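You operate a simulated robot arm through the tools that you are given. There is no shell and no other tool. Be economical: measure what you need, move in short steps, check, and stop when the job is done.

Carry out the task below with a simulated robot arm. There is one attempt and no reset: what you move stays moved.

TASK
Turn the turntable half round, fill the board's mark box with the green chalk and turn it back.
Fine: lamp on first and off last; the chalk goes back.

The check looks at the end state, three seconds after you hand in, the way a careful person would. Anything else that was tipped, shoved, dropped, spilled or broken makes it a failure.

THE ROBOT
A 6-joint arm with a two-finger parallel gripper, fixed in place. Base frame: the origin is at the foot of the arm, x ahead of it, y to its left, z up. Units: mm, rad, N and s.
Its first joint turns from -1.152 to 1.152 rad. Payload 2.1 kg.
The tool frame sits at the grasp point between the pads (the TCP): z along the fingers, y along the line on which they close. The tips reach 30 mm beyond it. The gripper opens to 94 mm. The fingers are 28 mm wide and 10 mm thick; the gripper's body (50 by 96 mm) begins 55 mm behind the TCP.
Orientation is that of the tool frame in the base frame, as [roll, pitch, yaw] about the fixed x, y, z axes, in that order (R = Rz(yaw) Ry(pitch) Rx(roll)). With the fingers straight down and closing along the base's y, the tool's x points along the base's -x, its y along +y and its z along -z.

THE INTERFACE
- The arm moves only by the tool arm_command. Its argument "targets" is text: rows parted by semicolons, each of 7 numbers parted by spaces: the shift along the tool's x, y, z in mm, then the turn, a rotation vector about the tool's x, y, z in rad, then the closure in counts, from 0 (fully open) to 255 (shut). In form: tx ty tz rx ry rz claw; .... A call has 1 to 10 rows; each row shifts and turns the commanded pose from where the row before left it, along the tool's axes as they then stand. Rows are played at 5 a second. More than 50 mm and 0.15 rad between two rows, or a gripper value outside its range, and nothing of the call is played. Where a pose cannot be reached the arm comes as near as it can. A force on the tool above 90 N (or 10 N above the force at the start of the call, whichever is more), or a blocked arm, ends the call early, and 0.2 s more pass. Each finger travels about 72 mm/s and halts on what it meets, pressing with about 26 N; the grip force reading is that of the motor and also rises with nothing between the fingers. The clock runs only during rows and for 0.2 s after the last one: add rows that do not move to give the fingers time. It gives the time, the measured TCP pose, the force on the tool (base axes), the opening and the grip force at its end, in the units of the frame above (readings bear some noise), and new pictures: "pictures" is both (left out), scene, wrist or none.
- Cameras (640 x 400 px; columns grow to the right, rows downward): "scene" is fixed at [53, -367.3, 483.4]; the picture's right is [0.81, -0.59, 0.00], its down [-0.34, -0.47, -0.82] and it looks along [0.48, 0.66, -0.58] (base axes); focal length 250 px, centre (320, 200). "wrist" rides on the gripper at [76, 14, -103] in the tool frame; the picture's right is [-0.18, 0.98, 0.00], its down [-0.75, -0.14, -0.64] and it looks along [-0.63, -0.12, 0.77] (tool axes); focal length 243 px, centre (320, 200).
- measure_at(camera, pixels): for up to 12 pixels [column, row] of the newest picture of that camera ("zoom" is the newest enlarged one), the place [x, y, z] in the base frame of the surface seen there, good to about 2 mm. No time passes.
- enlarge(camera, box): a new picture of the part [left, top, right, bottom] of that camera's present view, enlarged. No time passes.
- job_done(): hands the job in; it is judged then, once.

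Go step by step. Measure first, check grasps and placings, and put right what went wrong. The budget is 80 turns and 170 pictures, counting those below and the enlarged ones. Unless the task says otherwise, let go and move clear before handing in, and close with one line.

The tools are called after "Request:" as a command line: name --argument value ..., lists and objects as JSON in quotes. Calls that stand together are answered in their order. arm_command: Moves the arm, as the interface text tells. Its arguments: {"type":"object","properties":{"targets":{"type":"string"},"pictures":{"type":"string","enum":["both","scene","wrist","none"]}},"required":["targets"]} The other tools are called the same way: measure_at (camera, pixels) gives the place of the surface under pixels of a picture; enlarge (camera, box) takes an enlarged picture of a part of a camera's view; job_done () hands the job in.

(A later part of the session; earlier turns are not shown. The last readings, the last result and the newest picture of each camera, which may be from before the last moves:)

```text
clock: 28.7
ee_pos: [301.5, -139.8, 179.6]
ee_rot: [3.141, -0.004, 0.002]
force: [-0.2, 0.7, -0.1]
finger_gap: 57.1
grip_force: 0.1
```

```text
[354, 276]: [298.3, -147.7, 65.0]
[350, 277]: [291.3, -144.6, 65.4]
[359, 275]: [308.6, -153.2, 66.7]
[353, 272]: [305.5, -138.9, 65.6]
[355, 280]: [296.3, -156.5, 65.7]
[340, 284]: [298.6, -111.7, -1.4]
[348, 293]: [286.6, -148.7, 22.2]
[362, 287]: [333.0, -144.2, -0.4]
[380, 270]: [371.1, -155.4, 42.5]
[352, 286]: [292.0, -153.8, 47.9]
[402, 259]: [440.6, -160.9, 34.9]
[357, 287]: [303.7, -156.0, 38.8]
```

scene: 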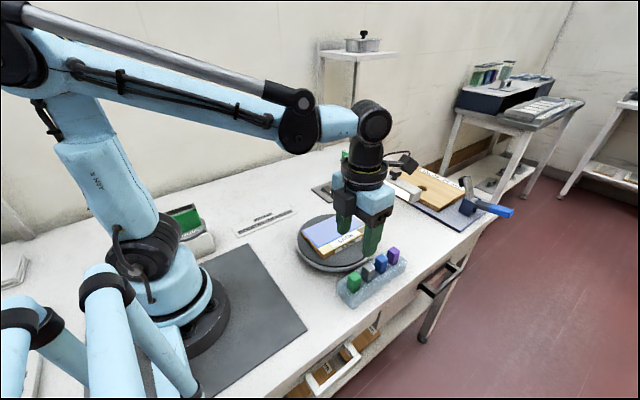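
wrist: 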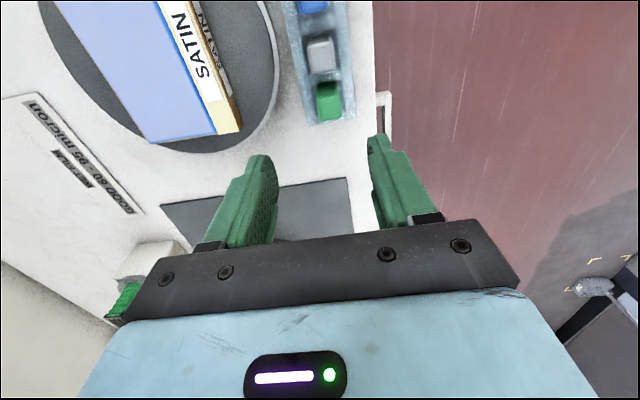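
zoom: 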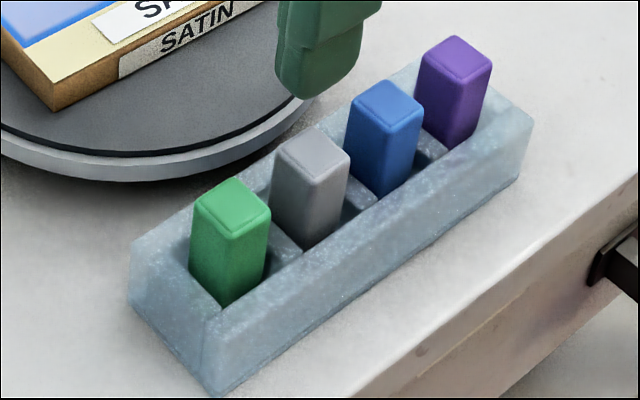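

The green chalk top is about 18×18 mm, centred at (300,-147.5), z≈66, with the tray rim at z≈37. I'll align and descend to TCP z≈72, then close.

Request:
arm_command --targets "-1.5 7.7 0 0 0 0 110;0 0 45 0 0 0 110;0 0 40 0 0 0 110;0 0 22 0 0 0 110;0 0 0 0 0 0 110"

Request:
enlarge --camera "scene" --box '[300, 220, 428, 300]'

```text
clock: 29.9
ee_pos: [299.8, -149.4, 72.5]
ee_rot: [-3.142, -0.002, 0.003]
force: [0.1, 0.4, -0.4]
finger_gap: 53.5
grip_force: 0.0
```

scene: 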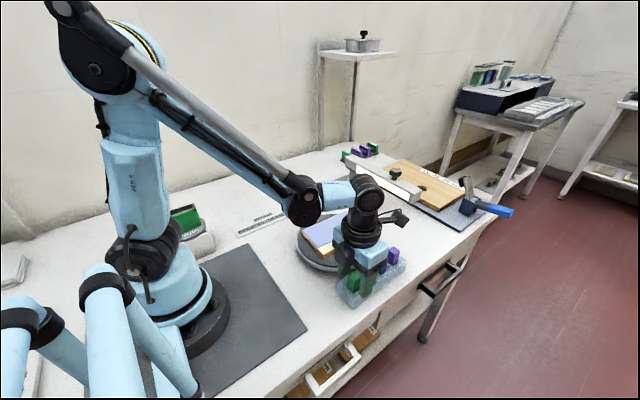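
wrist: 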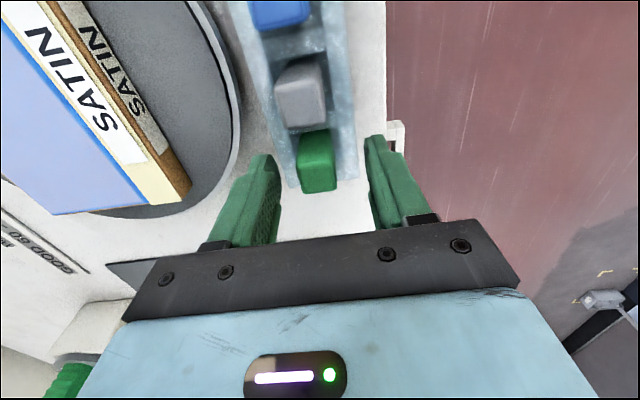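

```text
5.00 times, centred on (364, 260) of scene
```

zoom: 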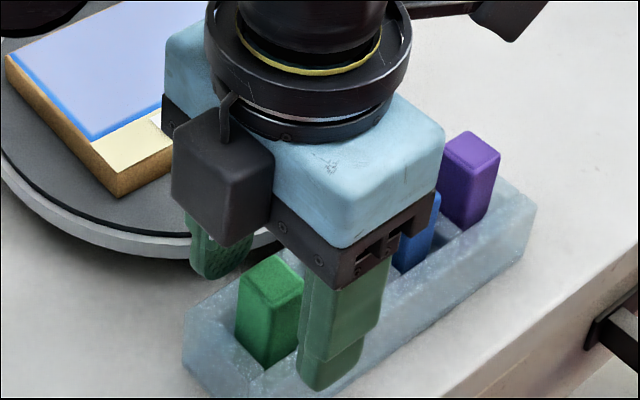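

The chalk sits between the pads, at wrist (317,165), the same place as the knob when centred. Closing on it.

Request:
arm_command --targets "0 0 0 0 0 0 180;0 0 0 0 0 0 255;0 0 0 0 0 0 255;0 0 0 0 0 0 255"

Request:
measure_at --camera "wrist" --pixels '[[317, 165], [305, 165], [330, 165], [317, 155], [317, 180]]'

```text
clock: 30.9
ee_pos: [299.8, -149.1, 73.2]
ee_rot: [3.14, 0.0, 0.002]
force: [-0.6, -0.2, -0.4]
finger_gap: 19.8
grip_force: 25.7
```

scene: 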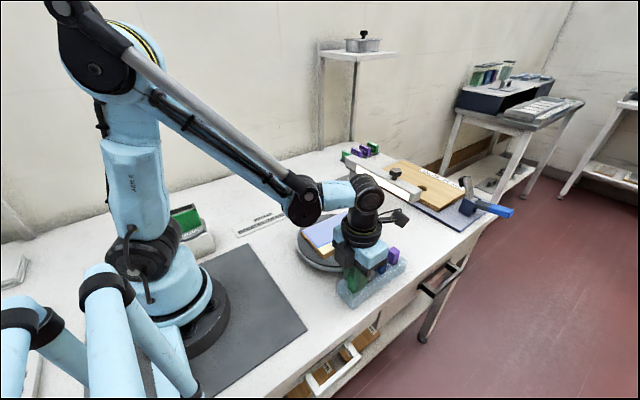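
wrist: 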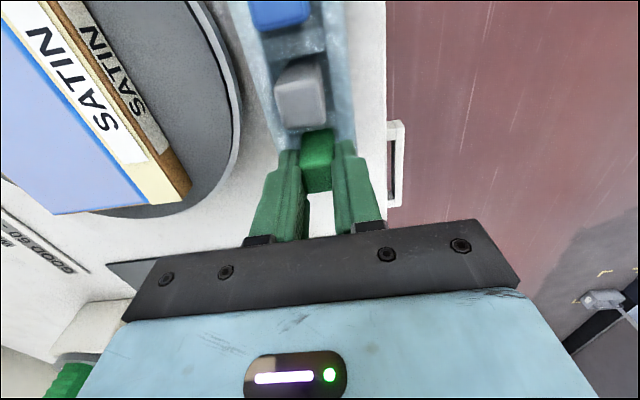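

```text
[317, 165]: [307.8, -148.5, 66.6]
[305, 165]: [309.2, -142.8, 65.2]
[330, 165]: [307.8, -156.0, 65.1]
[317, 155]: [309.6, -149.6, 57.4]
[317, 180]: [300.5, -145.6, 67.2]
```

Gripped at 19.8 mm. I'll lift 100 mm and look at the chalk's lower end.

Request:
arm_command --targets "0 0 -10 0 0 0 255;0 0 -30 0 0 0 255;0 0 -30 0 0 0 255;0 0 -30 0 0 0 255;0 0 0 0 0 0 255"

Request:
enlarge --camera "scene" --box '[310, 190, 438, 290]'

```text
clock: 32.1
ee_pos: [298.1, -149.8, 175.4]
ee_rot: [3.141, -0.002, 0.003]
force: [1.0, -0.4, -0.6]
finger_gap: 19.8
grip_force: 26.0
```

scene: 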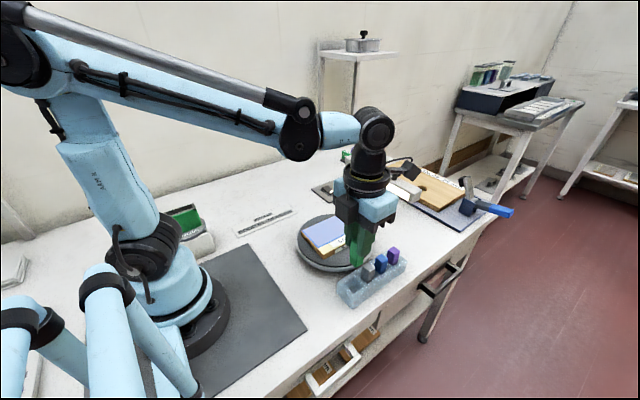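
wrist: 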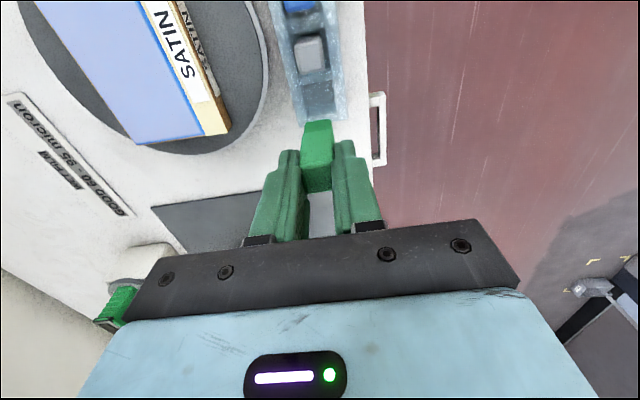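

```text
4.00 times, centred on (374, 240) of scene
```

zoom: 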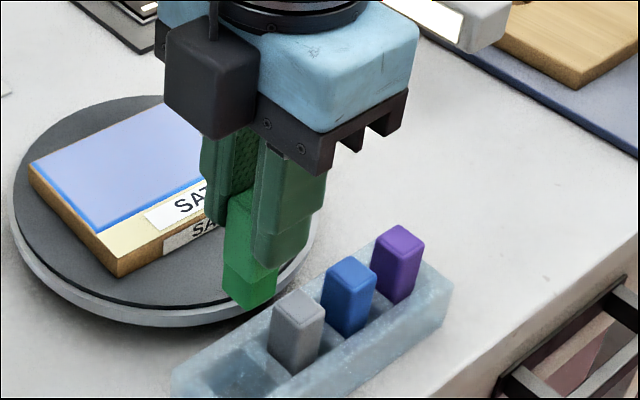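

Chalk is out and held straight. I'll measure its bottom edge so I know how far it reaches below the TCP.

Request:
measure_at --camera "zoom" --pixels '[[248, 306], [230, 290], [262, 298], [240, 300], [245, 270]]'

Request:
measure_at --camera "wrist" --pixels '[[318, 123], [306, 126], [330, 124], [318, 160]]'

```text
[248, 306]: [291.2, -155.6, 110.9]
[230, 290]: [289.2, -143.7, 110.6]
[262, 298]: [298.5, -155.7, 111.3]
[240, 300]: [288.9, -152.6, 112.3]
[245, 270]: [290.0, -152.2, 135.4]
```

```text
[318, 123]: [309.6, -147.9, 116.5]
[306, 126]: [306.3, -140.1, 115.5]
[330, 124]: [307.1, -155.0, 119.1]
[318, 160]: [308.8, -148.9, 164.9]
```

The chalk reaches 66 mm below the TCP. I'll carry it over toward the mark box, adding a little yaw to stay off the wrist limit.

Request:
arm_command --targets "0 0 0 0 0 -0.1 255;38 -31 0 0 0 0 255;38 -31 0 0 0 0 255;38 -31 0 0 0 0 255;0 0 0 0 0 0 255"

Request:
enlarge --camera "wrist" --box '[250, 60, 410, 160]'

Request:
enlarge --camera "scene" --box '[320, 200, 400, 250]'

```text
clock: 33.3
ee_pos: [403.1, -44.9, 173.7]
ee_rot: [3.141, -0.002, 0.103]
force: [-0.5, -0.3, 0.1]
finger_gap: 19.8
grip_force: 25.7
```

scene: 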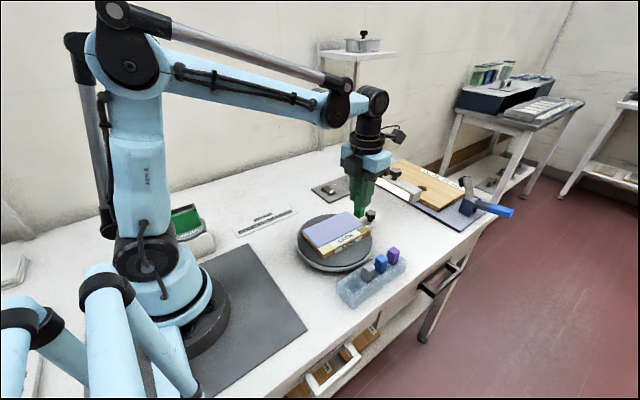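
wrist: 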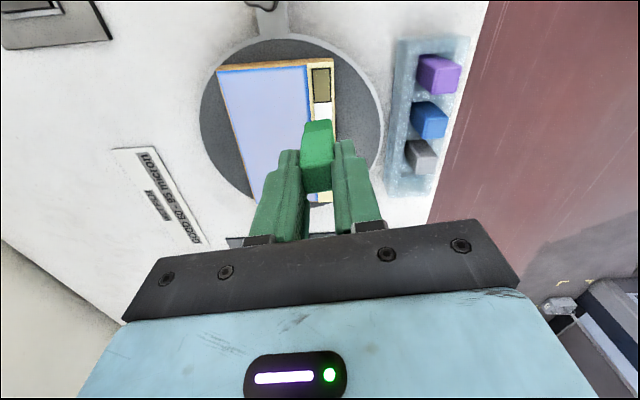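

```text
4.00 times, centred on (330, 110) of wrist
```

zoom: 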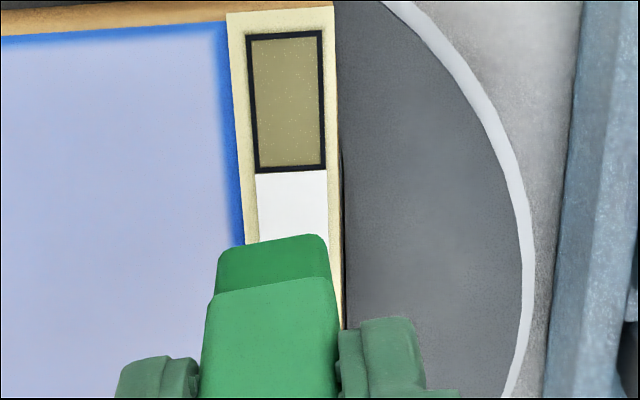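

```text
8.00 times, centred on (360, 225) of scene
```

zoom: 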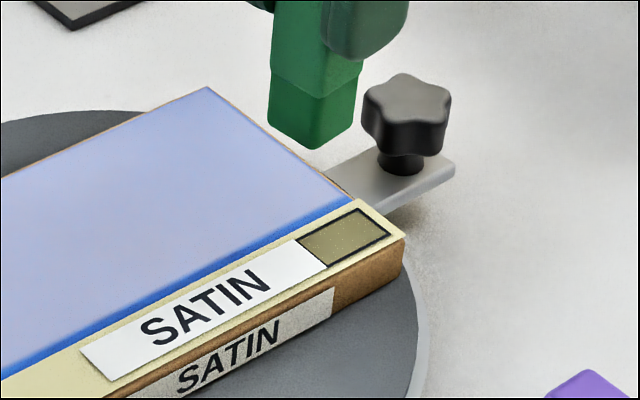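

I'll measure the box corners in both views.

Request:
measure_at --camera "zoom" --pixels '[[299, 239], [358, 209], [389, 237], [328, 265], [344, 237], [312, 249], [375, 225]]'

Request:
measure_at --camera "wrist" --pixels '[[312.5, 69.5], [330, 68], [314.5, 102], [331, 101.5], [321.5, 85], [307, 64], [332.5, 61.5], [306, 90]]'

```text
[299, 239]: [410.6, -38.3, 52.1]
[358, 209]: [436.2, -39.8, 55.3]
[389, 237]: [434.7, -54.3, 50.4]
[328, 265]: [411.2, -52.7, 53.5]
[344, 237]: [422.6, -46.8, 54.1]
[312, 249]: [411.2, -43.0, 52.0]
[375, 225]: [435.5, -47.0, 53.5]
```

```text
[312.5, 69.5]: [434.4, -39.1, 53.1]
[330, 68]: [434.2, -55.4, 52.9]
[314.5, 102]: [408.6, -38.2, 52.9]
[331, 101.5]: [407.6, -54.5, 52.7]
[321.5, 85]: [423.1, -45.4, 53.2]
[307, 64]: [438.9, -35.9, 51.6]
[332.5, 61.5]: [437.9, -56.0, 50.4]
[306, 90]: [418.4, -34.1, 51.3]
```

The box spans x≈409–435, y≈-39 to -54, at z=53, about 26×15 mm. That's narrower than the 20 mm chalk face, so I'll tilt 0.25 rad to rub with one edge lengthwise. I'll hover it about 15 mm above first.

Request:
arm_command --targets "0 0 0 0.13 0 0 255;0 0 0 0.12 0 0 255;9.6 9.6 17.5 0 0 0 255;9.6 9.6 17.5 0 0 0 255;0 0 0 0 0 0 255"

Request:
enlarge --camera "scene" --box '[320, 200, 400, 250]'

Request:
enlarge --camera "wrist" --box '[250, 60, 410, 160]'

```text
clock: 34.5
ee_pos: [423.6, -50.7, 134.9]
ee_rot: [-2.893, -0.001, 0.106]
force: [0.0, 1.1, -0.6]
finger_gap: 19.7
grip_force: 25.8
```

scene: 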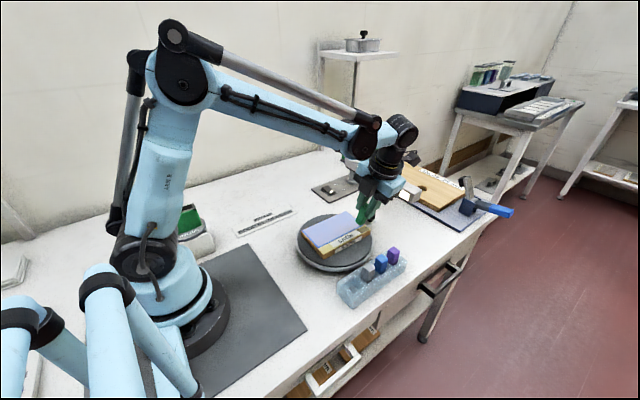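
wrist: 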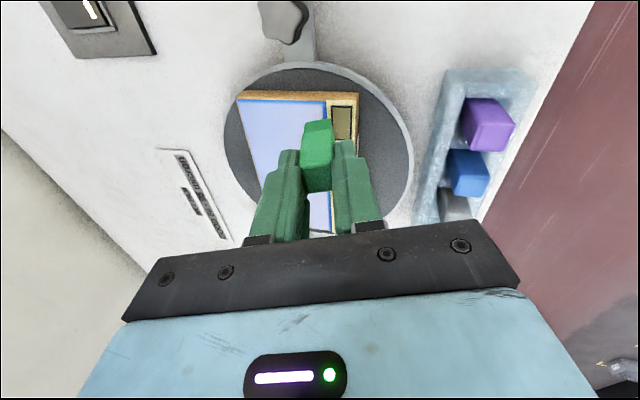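

```text
8.00 times, centred on (360, 225) of scene
```

zoom: 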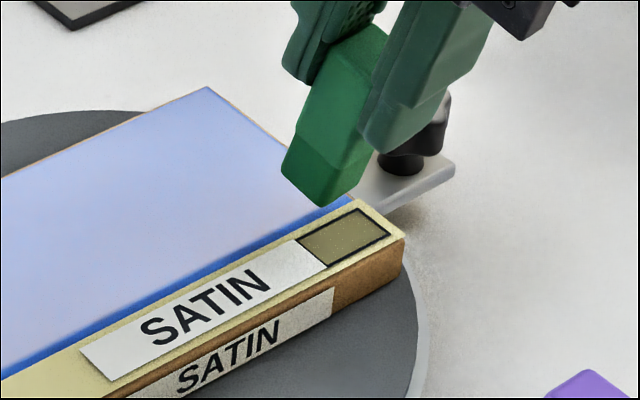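

```text
4.00 times, centred on (330, 110) of wrist
```

zoom: 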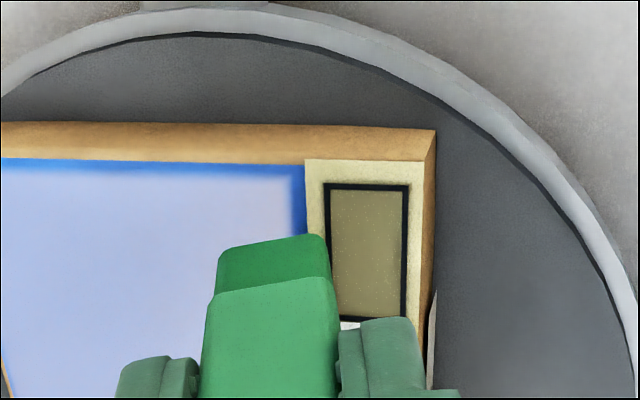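

I'll measure the chalk's low edge directly: scene pixels around (356,223)–(365,222).

Request:
measure_at --camera "scene" --pixels '[[360.3, 225], [356, 221.5], [363.5, 223], [358, 223.5], [360, 224]]'

Request:
measure_at --camera "wrist" --pixels '[[331, 122], [306, 125], [318, 122], [330.5, 120]]'

```text
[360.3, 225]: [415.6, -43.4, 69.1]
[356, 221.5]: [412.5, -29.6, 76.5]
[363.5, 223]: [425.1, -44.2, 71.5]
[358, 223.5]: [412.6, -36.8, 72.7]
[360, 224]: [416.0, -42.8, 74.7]
```

```text
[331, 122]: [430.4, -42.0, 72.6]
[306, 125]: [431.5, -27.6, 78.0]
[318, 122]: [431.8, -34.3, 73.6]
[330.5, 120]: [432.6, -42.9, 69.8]
```

The low edge is at y≈-43.3, z≈69, matching my model. I'll move to the box centreline and descend to a light touch.

Request:
arm_command --targets "-0.3 2.8 6 0 0 0 255;0 2.8 6 0 0 0 255;0 0.25 0.97 0 0 0 255;0 0.25 0.97 0 0 0 255;0 0.25 0.97 0 0 0 255;0 0 0 0 0 0 255"

Request:
enlarge --camera "scene" --box '[320, 200, 400, 250]'

```text
clock: 35.9
ee_pos: [422.5, -52.2, 117.7]
ee_rot: [-2.892, -0.001, 0.106]
force: [3.5, -0.3, 27.0]
finger_gap: 19.6
grip_force: 26.4
```

scene: 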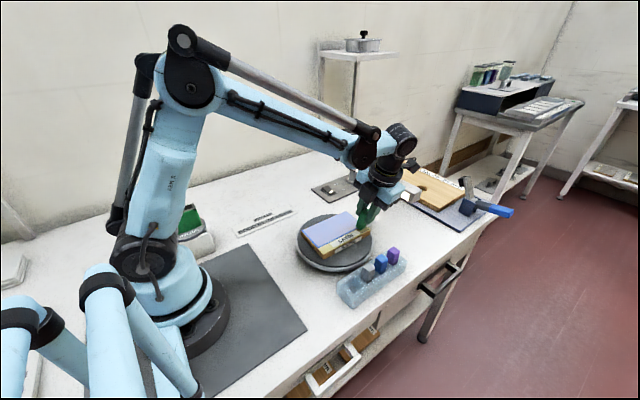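
wrist: 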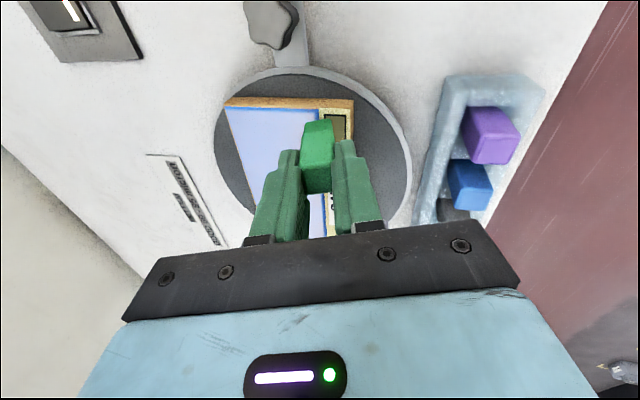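

```text
8.00 times, centred on (360, 225) of scene
```

zoom: 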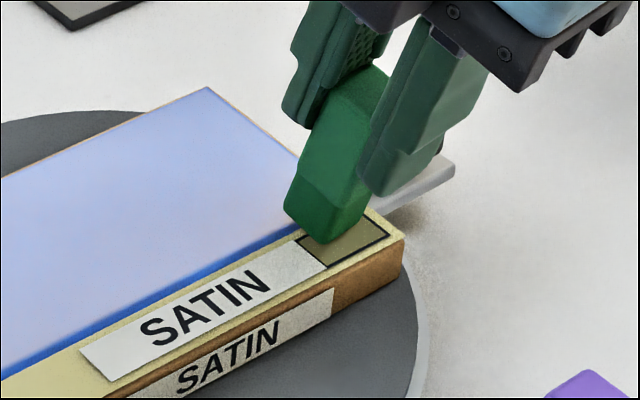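

Contact is firm (27 N). I'll lift 12 mm to see what mark a dab left.

Request:
arm_command --targets "0 -1 -4 0 0 0 255;0 -2 -8 0 0 0 255;0 -5 -10 0 0 0 255;0 0 0 0 0 0 255"

Request:
enlarge --camera "scene" --box '[320, 200, 400, 250]'

Request:
enlarge --camera "wrist" --box '[270, 70, 398, 150]'

```text
clock: 36.9
ee_pos: [422.7, -50.6, 142.1]
ee_rot: [-2.891, -0.004, 0.105]
force: [-0.3, -0.9, -0.4]
finger_gap: 19.7
grip_force: 26.1
```

scene: 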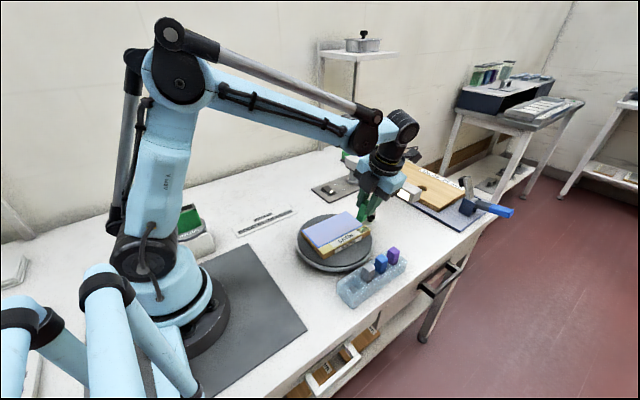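
wrist: 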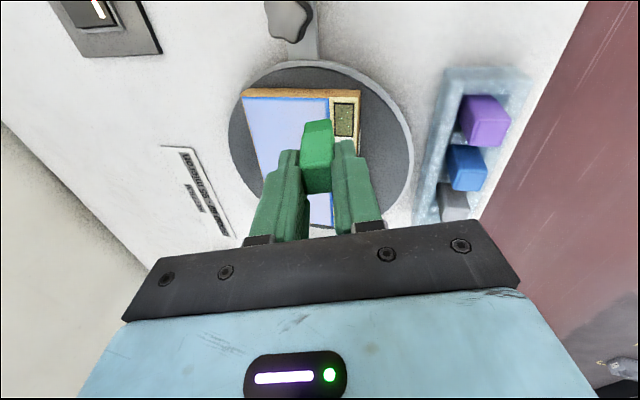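

```text
8.00 times, centred on (360, 225) of scene
```

zoom: 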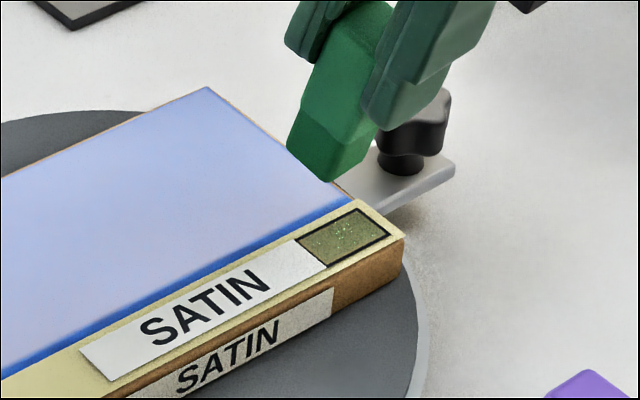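

```text
5.00 times, centred on (334, 110) of wrist
```

zoom: 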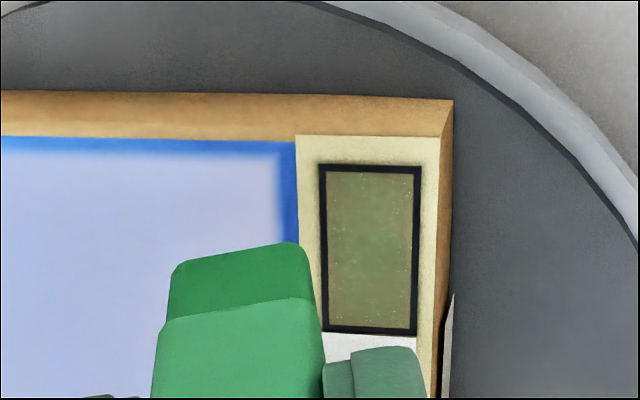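

A faint green appeared in the box, clean of the border, so contact does colour it. Now I'll touch down more lightly and rub back and forth within ±4 mm.

Request:
arm_command --targets "0 4.1 11 0 0 0 255;0 4 11.7 0 0 0 255;0 1.94 -0.5 0 0 0 255;1.5 1.94 -0.5 0 0 0 255;-3 0 0 0 0 0 255;1.5 -3.88 1 0 0 0 255;0 -3.88 1 0 0 0 255;1.5 0 0 0 0 0 255;-3 0 0 0 0 0 255;1.5 3.88 -1 0 0 0 255"

Request:
enlarge --camera "scene" --box '[320, 200, 400, 250]'

```text
clock: 39.1
ee_pos: [422.6, -51.9, 118.5]
ee_rot: [-2.891, 0.001, 0.108]
force: [-5.7, 3.0, 18.7]
finger_gap: 19.8
grip_force: 25.9
```

scene: 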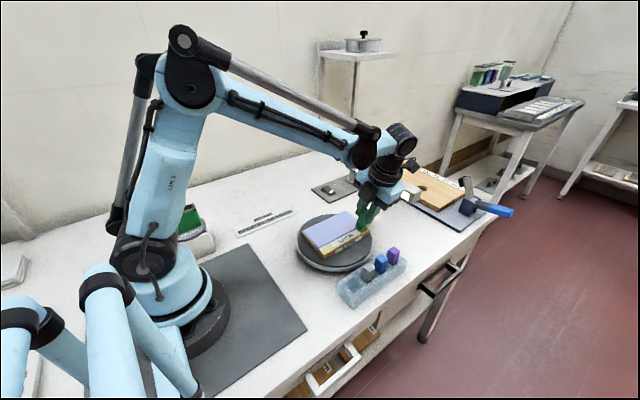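
wrist: 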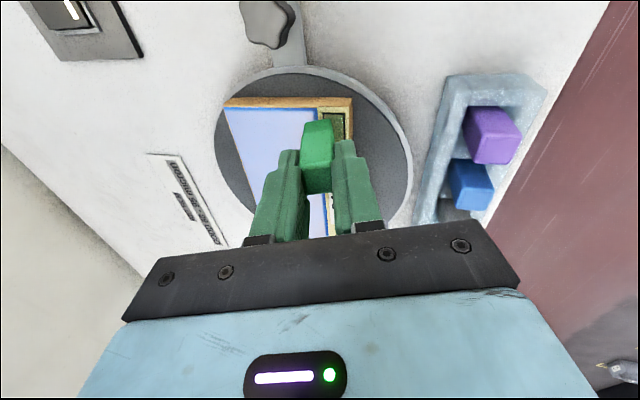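

```text
8.00 times, centred on (360, 225) of scene
```

zoom: 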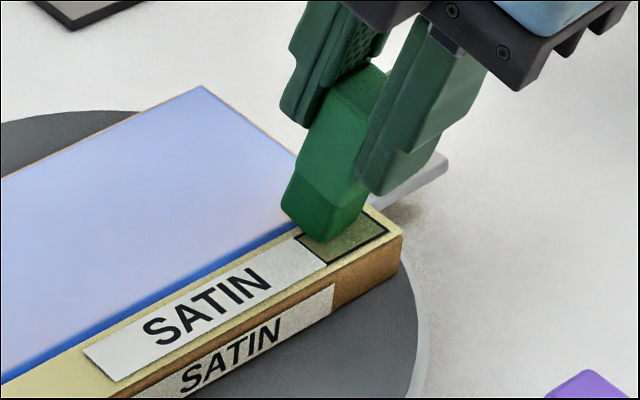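

Force 18.7 N is a bit much, since the table creeps slightly with the friction. I'll ease 0.8 mm and rub more, then lift and inspect.

Request:
arm_command --targets "0 -0.2 -0.8 0 0 0 255;2 0 0 0 0 0 255;-4 0 0 0 0 0 255;4 0 0 0 0 0 255;-4 0 0 0 0 0 255;4 0 0 0 0 0 255;-4 0 0 0 0 0 255;2 0 0 0 0 0 255" --pictures "none"

Request:
arm_command --targets "0 -1 -4 0 0 0 255;0 -2 -8 0 0 0 255;0 -5 -10 0 0 0 255;0 0 0 0 0 0 255"

Request:
enlarge --camera "scene" --box '[320, 200, 400, 250]'

Request:
enlarge --camera "wrist" --box '[270, 70, 398, 150]'

```text
clock: 40.9
ee_pos: [425.0, -52.1, 118.3]
ee_rot: [-2.89, 0.0, 0.105]
force: [-3.3, 0.2, 25.9]
finger_gap: 19.8
grip_force: 25.9
```

```text
clock: 41.9
ee_pos: [422.4, -50.7, 142.5]
ee_rot: [-2.891, -0.002, 0.105]
force: [-0.4, 0.4, 0.4]
finger_gap: 19.9
grip_force: 25.6
```

scene: 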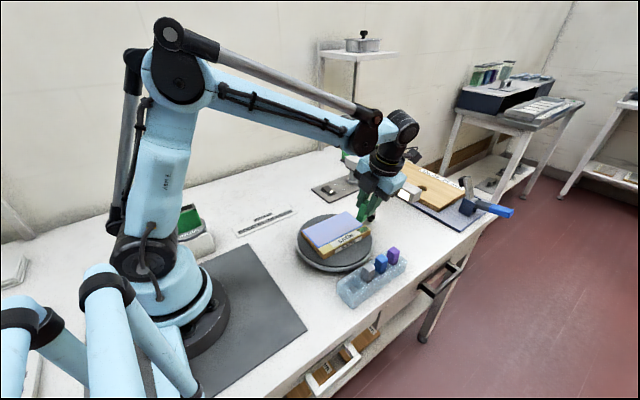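
wrist: 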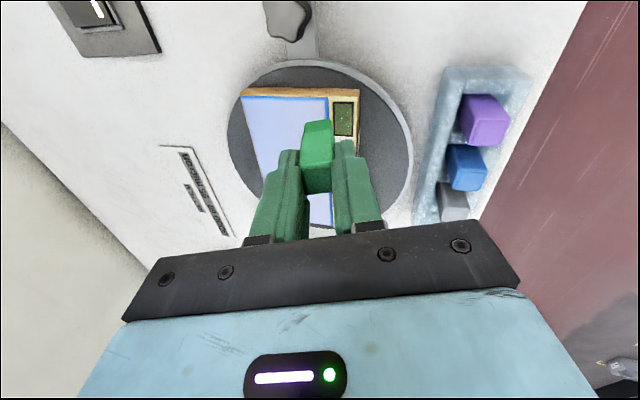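

```text
8.00 times, centred on (360, 225) of scene
```

zoom: 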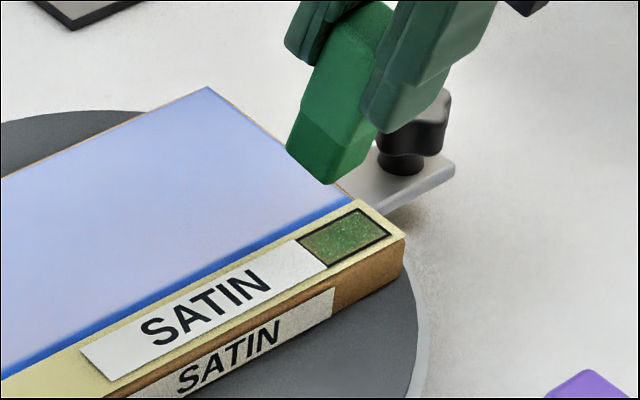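

```text
5.00 times, centred on (334, 110) of wrist
```

zoom: 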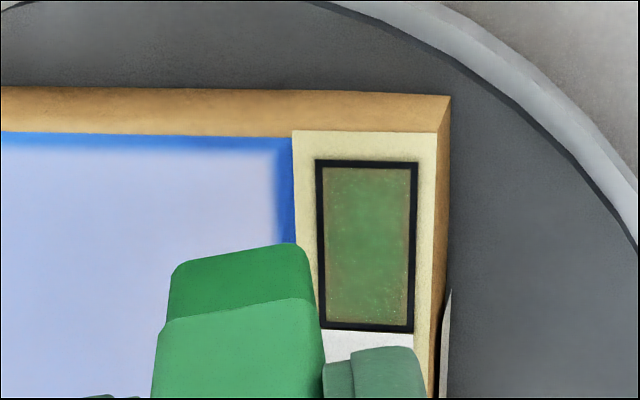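

The box is filling evenly, with nothing outside. More rubbing, with the same small strokes.

Request:
arm_command --targets "0 4.1 11 0 0 0 255;0 4 11.4 0 0 0 255;2 3.4 -0.87 0 0 0 255;-4 0 0 0 0 0 255;4 -3.4 0.87 0 0 0 255;-4 0 0 0 0 0 255;4 -3.4 0.87 0 0 0 255;-4 0 0 0 0 0 255;4 3.4 -0.87 0 0 0 255;-4 0 0 0 0 0 255" --pictures "none"

Request:
arm_command --targets "4 3.4 -0.87 0 0 0 255;-4 0 0 0 0 0 255;4 -3.4 0.87 0 0 0 255;-4 0 0 0 0 0 255;4 -3.4 0.87 0 0 0 255;-4 0 0 0 0 0 255;4 3.4 -0.87 0 0 0 255;-4 0 0 0 0 0 255;4 0 0 0 0 0 255;-2 0 0 0 0 0 255" --pictures "none"

Request:
arm_command --targets "0 -1 -4 0 0 0 255;0 -2 -8 0 0 0 255;0 -5 -10 0 0 0 255;0 0 0 0 0 0 255"

Request:
enlarge --camera "wrist" --box '[270, 70, 398, 150]'

```text
clock: 44.1
ee_pos: [422.1, -53.3, 118.8]
ee_rot: [-2.891, -0.002, 0.103]
force: [2.4, -2.5, 32.2]
finger_gap: 19.9
grip_force: 25.6
```

```text
clock: 46.3
ee_pos: [423.9, -54.5, 118.6]
ee_rot: [-2.892, -0.003, 0.102]
force: [0.7, 0.2, 28.0]
finger_gap: 19.7
grip_force: 25.9
```

```text
clock: 47.3
ee_pos: [421.5, -51.4, 142.4]
ee_rot: [-2.891, -0.001, 0.106]
force: [0.0, 0.3, -0.8]
finger_gap: 19.9
grip_force: 25.7
```

scene: 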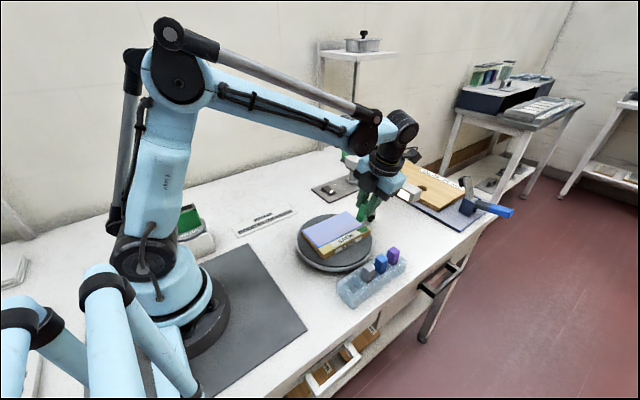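
wrist: 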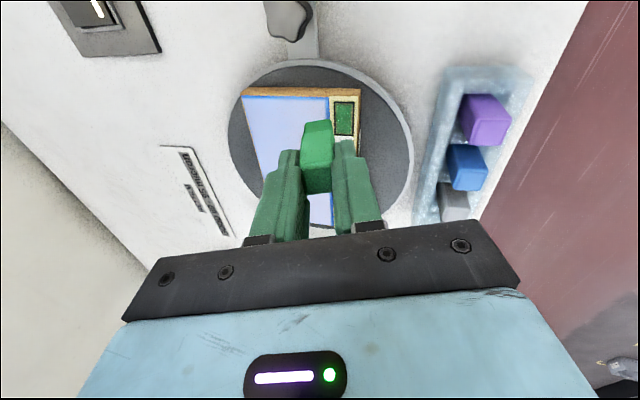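

```text
5.00 times, centred on (334, 110) of wrist
```

zoom: 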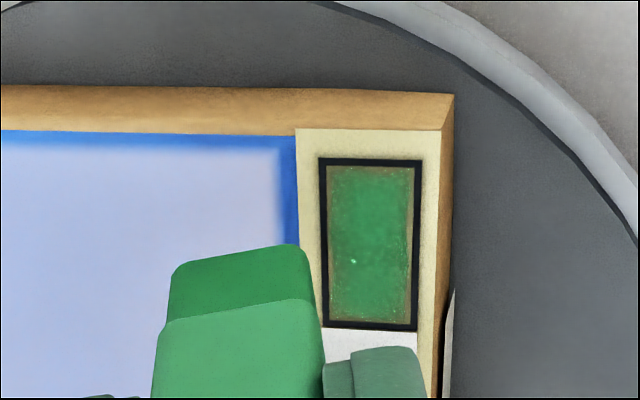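

Much greener; the borders of the box still show some tan. I'll do another round with slightly wider strokes and a bit less pressure.

Request:
arm_command --targets "1 3.8 11 0 0 0 255;0 3.7 11.2 0 0 0 255;2.5 4.6 -1.17 0 0 0 255;-5 0 0 0 0 0 255;5 -3 0.77 0 0 0 255;-5 -3 0.77 0 0 0 255;5 -3 0.77 0 0 0 255;-5 0 0 0 0 0 255;5 2.2 -0.57 0 0 0 255;-5 2.2 -0.57 0 0 0 255" --pictures "none"

Request:
arm_command --targets "5 4.4 -1.12 0 0 0 255;-5 0 0 0 0 0 255;5 0 0 0 0 0 255;-5 -4.6 1.17 0 0 0 255;5 -4.4 1.12 0 0 0 255;-5 0 0 0 0 0 255;5 0 0 0 0 0 255;-5 4.6 -1.17 0 0 0 255;5 0 0 0 0 0 255;-2.5 0 0 0 0 0 255" --pictures "none"

Request:
arm_command --targets "0 -1 -4 0 0 0 255;0 -2 -8 0 0 0 255;0 -5 -10 0 0 0 255;0 0 0 0 0 0 255"

Request:
enlarge --camera "wrist" --box '[270, 70, 398, 150]'

Request:
enlarge --camera "scene" --box '[320, 200, 400, 250]'

```text
clock: 49.5
ee_pos: [422.6, -53.0, 118.3]
ee_rot: [-2.892, -0.002, 0.106]
force: [3.7, -2.3, 49.3]
finger_gap: 19.8
grip_force: 25.7
```

```text
clock: 51.7
ee_pos: [424.3, -52.4, 117.2]
ee_rot: [-2.891, -0.002, 0.106]
force: [-4.5, 2.1, 40.2]
finger_gap: 19.9
grip_force: 26.2
```

```text
clock: 52.7
ee_pos: [423.5, -50.4, 142.1]
ee_rot: [-2.893, -0.002, 0.105]
force: [-0.6, 0.5, -0.4]
finger_gap: 19.8
grip_force: 25.9
```

scene: 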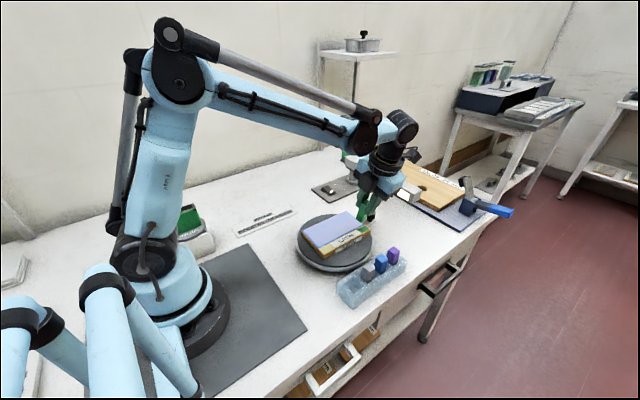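
wrist: 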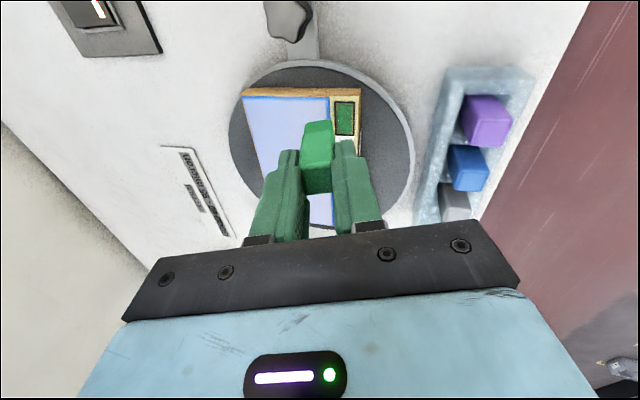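

```text
5.00 times, centred on (334, 110) of wrist
```

zoom: 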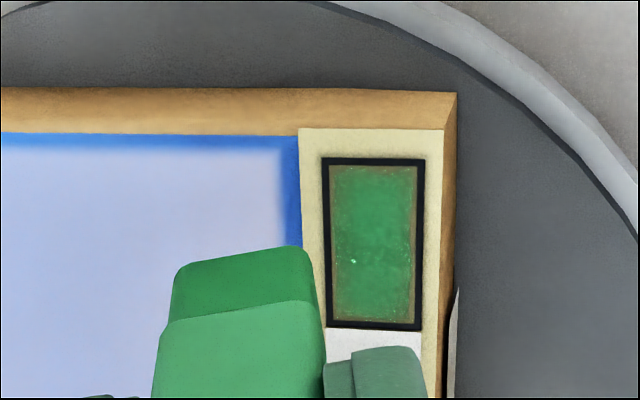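

```text
8.00 times, centred on (360, 225) of scene
```

zoom: 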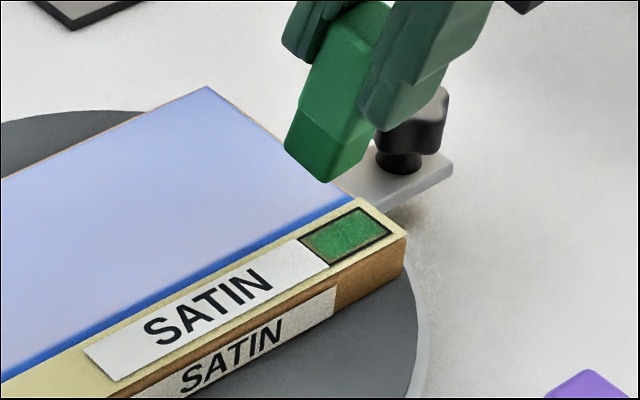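

Nearly full. One more lighter round biased to the long edges of the box.

Request:
arm_command --targets "-0.5 4 11 0 0 0 255;0 3.6 10.4 0 0 0 255;2.5 5.2 -1.33 0 0 0 255;-5 0 0 0 0 0 255;5 0 0 0 0 0 255;-5 0 0 0 0 0 255;5 -3.5 0.9 0 0 0 255;-5 -3.5 0.9 0 0 0 255;5 -3.2 0.82 0 0 0 255;-5 0 0 0 0 0 255" --pictures "none"

Request:
arm_command --targets "5 0 0 0 0 0 255;-5 0 0 0 0 0 255;5 0 0 0 0 0 255;-5 3.4 -0.87 0 0 0 255;5 3.4 -0.87 0 0 0 255;-5 -3 0.77 0 0 0 255;5 3 -0.77 0 0 0 255;-5 -3 0.77 0 0 0 255;5 0 0 0 0 0 255;-2.5 0 0 0 0 0 255" --pictures "none"

Request:
arm_command --targets "0 -1 -4 0 0 0 255;0 -2 -8 0 0 0 255;0 -5 -10 0 0 0 255;0 0 0 0 0 0 255"

Request:
enlarge --camera "wrist" --box '[270, 70, 398, 150]'

Request:
enlarge --camera "scene" --box '[320, 200, 400, 250]'

```text
clock: 54.9
ee_pos: [421.2, -48.0, 119.0]
ee_rot: [-2.892, 0.0, 0.105]
force: [0.3, 0.1, 1.5]
finger_gap: 19.7
grip_force: 26.1
```

```text
clock: 57.1
ee_pos: [424.2, -51.7, 118.3]
ee_rot: [-2.892, 0.0, 0.104]
force: [2.0, -1.1, 5.6]
finger_gap: 19.9
grip_force: 26.1
```

```text
clock: 58.1
ee_pos: [422.9, -49.2, 142.8]
ee_rot: [-2.892, -0.002, 0.104]
force: [-0.1, 0.5, -0.5]
finger_gap: 19.6
grip_force: 26.2
```

scene: 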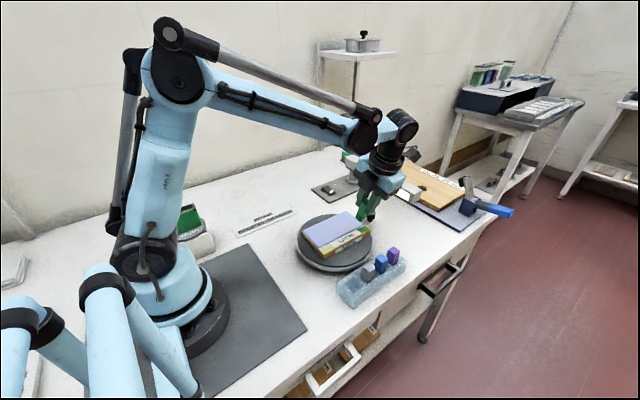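
wrist: 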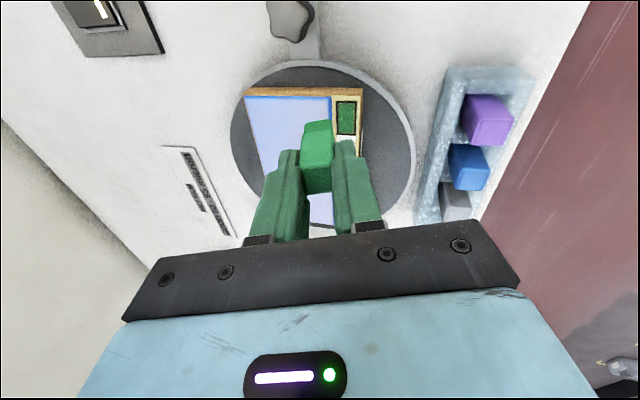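

```text
5.00 times, centred on (334, 110) of wrist
```

zoom: 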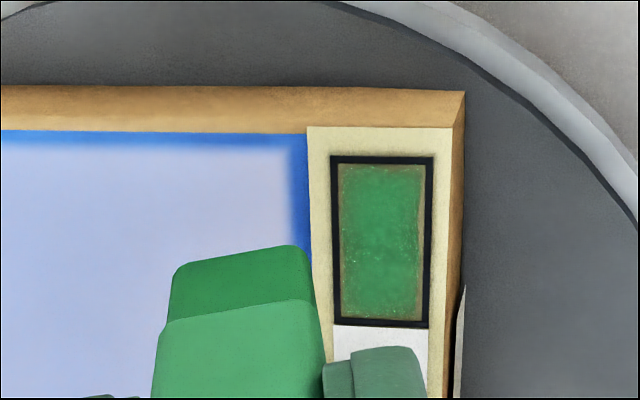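

```text
8.00 times, centred on (360, 225) of scene
```

zoom: 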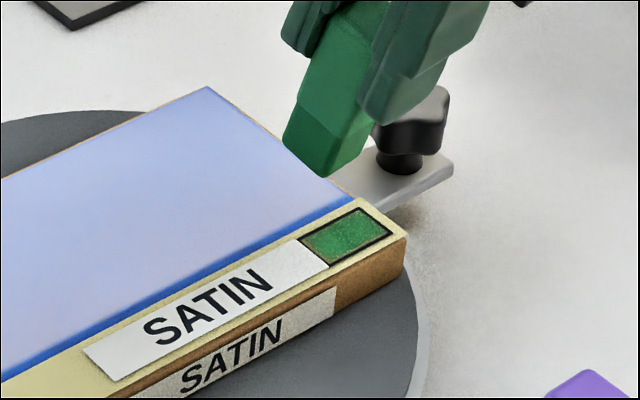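

The fill is nearly solid with a thin tan margin, so I'll make one more round at moderate pressure reaching nearer the ends.

Request:
arm_command --targets "0 4.9 11.5 0 0 0 255;0 4.6 11.5 0 0 0 255;3 4.4 -1.12 0 0 0 255;-6 0 0 0 0 0 255;6 0 0 0 0 0 255;-6 -2.9 0.74 0 0 0 255;6 0 0 0 0 0 255;-6 -3 0.77 0 0 0 255;6 -3 0.77 0 0 0 255;-6 0 0 0 0 0 255" --pictures "none"

Request:
arm_command --targets "6 0 0 0 0 0 255;-6 0 0 0 0 0 255;6 2.2 -0.57 0 0 0 255;-6 0 0 0 0 0 255;6 2.2 -0.57 0 0 0 255;-6 2.2 -0.57 0 0 0 255;6 2 -0.5 0 0 0 255;-6 0 0 0 0 0 255;6 -2 0.5 0 0 0 255;-3 -2 0.5 0 0 0 255" --pictures "none"

Request:
arm_command --targets "0 -1 -4 0 0 0 255;0 -2 -8 0 0 0 255;0 -5 -10 0 0 0 255;0 0 0 0 0 0 255"

Request:
enlarge --camera "wrist" --box '[270, 70, 398, 150]'

Request:
enlarge --camera "scene" --box '[320, 200, 400, 250]'

```text
clock: 60.3
ee_pos: [421.6, -47.9, 118.2]
ee_rot: [-2.894, -0.003, 0.102]
force: [9.8, -4.8, 29.8]
finger_gap: 19.7
grip_force: 26.2
```

```text
clock: 62.5
ee_pos: [425.3, -54.0, 117.5]
ee_rot: [-2.896, -0.005, 0.103]
force: [8.2, -6.8, 30.2]
finger_gap: 19.9
grip_force: 25.8
```

```text
clock: 63.5
ee_pos: [421.0, -49.2, 141.4]
ee_rot: [-2.893, -0.001, 0.105]
force: [-0.1, 0.0, 0.2]
finger_gap: 19.9
grip_force: 25.6
```

scene: 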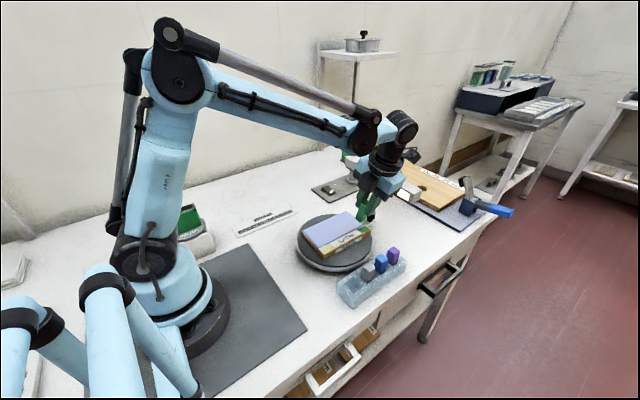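
wrist: 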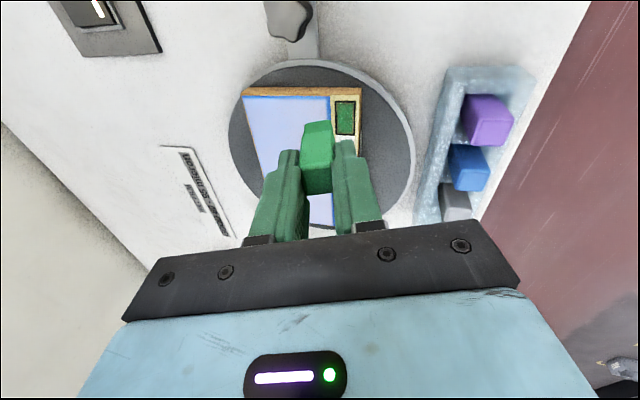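

```text
5.00 times, centred on (334, 110) of wrist
```

zoom: 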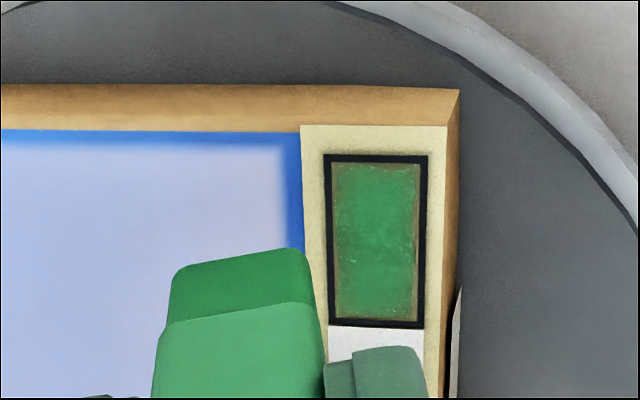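

```text
8.00 times, centred on (360, 225) of scene
```

zoom: 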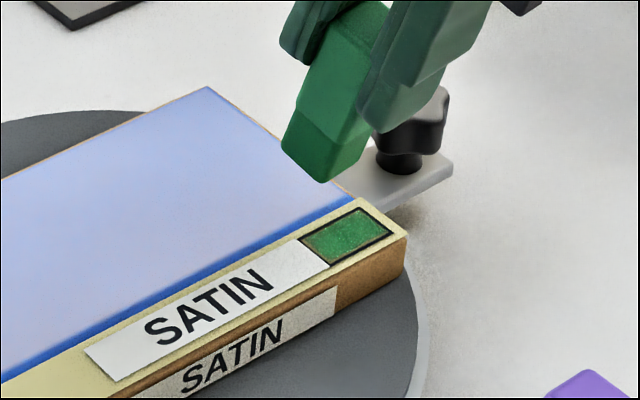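

No further change, so the box is saturated green with nothing outside. I'll raise, undo the tilt and go back above the tray slot.

Request:
arm_command --targets "0 -8 -32 0 0 0 255;0 0 0 -0.13 0 0 255;0 0 0 -0.12 0 0 255;-30 27 0 0 0 0 255;-30 27 0 0 0 0 255;-30 27 0 0 0 0 255;-30 20 0 0 0 0 255;0 0 0 0 0 0.1 255;0 0 0 0 0 0 255"

Request:
enlarge --camera "scene" --box '[310, 190, 438, 290]'

```text
clock: 65.5
ee_pos: [315.1, -163.5, 171.6]
ee_rot: [-3.141, -0.001, 0.003]
force: [0.0, -0.2, 0.2]
finger_gap: 20.3
grip_force: 25.7
```

scene: 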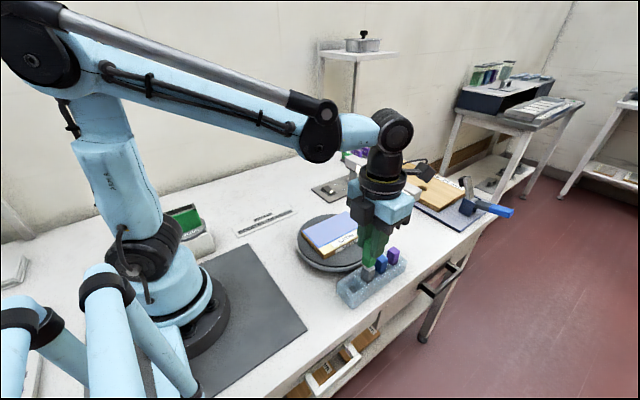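
wrist: 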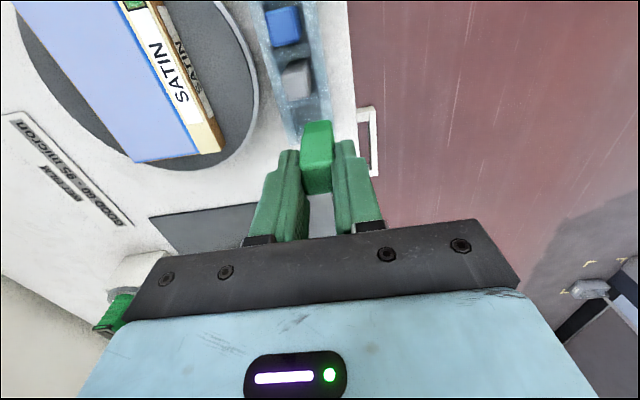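

```text
4.00 times, centred on (374, 240) of scene
```

zoom: 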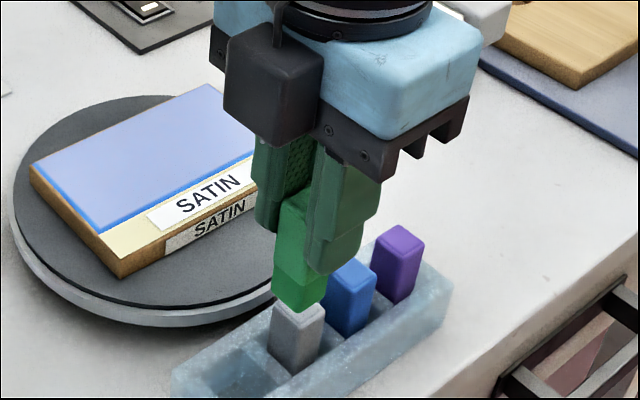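

Level again. I'll move to the pick position (299.8,-149.1) and check the chalk end and the slot below.

Request:
arm_command --targets "-15.3 -14.4 0 0 0 0 255;0 0 0 0 0 0 255;0 0 0 0 0 0 255"

Request:
enlarge --camera "scene" --box '[310, 190, 438, 290]'

Request:
measure_at --camera "zoom" --pixels '[[248, 306], [232, 292], [266, 298], [220, 355], [270, 375], [180, 385], [240, 400]]'

Request:
measure_at --camera "wrist" --pixels '[[318, 123], [306, 126], [330, 124], [318, 160]]'

```text
clock: 66.3
ee_pos: [298.2, -149.5, 173.7]
ee_rot: [-3.142, -0.001, 0.004]
force: [-0.2, 0.1, -0.4]
finger_gap: 20.1
grip_force: 26.3
```

scene: 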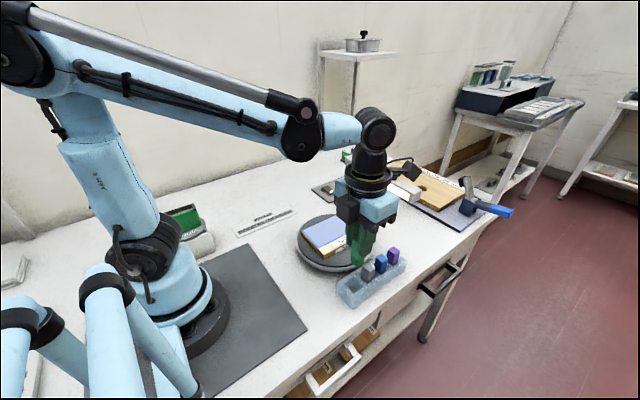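
wrist: 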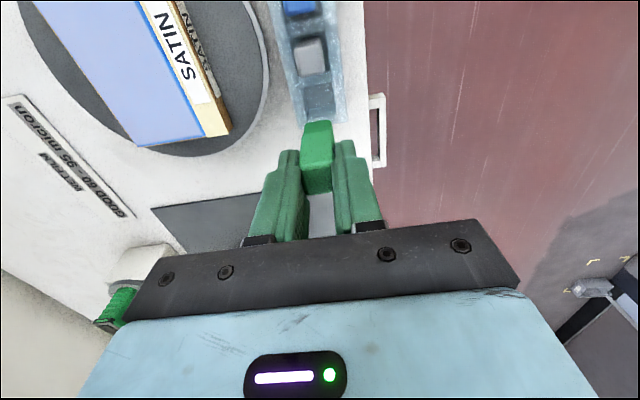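

```text
4.00 times, centred on (374, 240) of scene
```

zoom: 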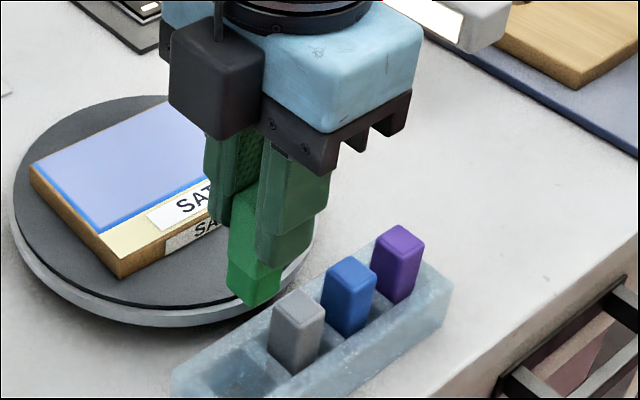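

```text
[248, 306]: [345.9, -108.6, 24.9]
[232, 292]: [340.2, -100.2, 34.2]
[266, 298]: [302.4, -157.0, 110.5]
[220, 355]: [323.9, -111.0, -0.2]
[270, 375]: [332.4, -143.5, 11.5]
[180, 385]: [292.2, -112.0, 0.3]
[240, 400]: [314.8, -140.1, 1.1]
```

```text
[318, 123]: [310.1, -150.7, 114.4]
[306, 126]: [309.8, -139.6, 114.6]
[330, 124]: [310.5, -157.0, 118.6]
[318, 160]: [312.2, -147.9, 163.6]
```

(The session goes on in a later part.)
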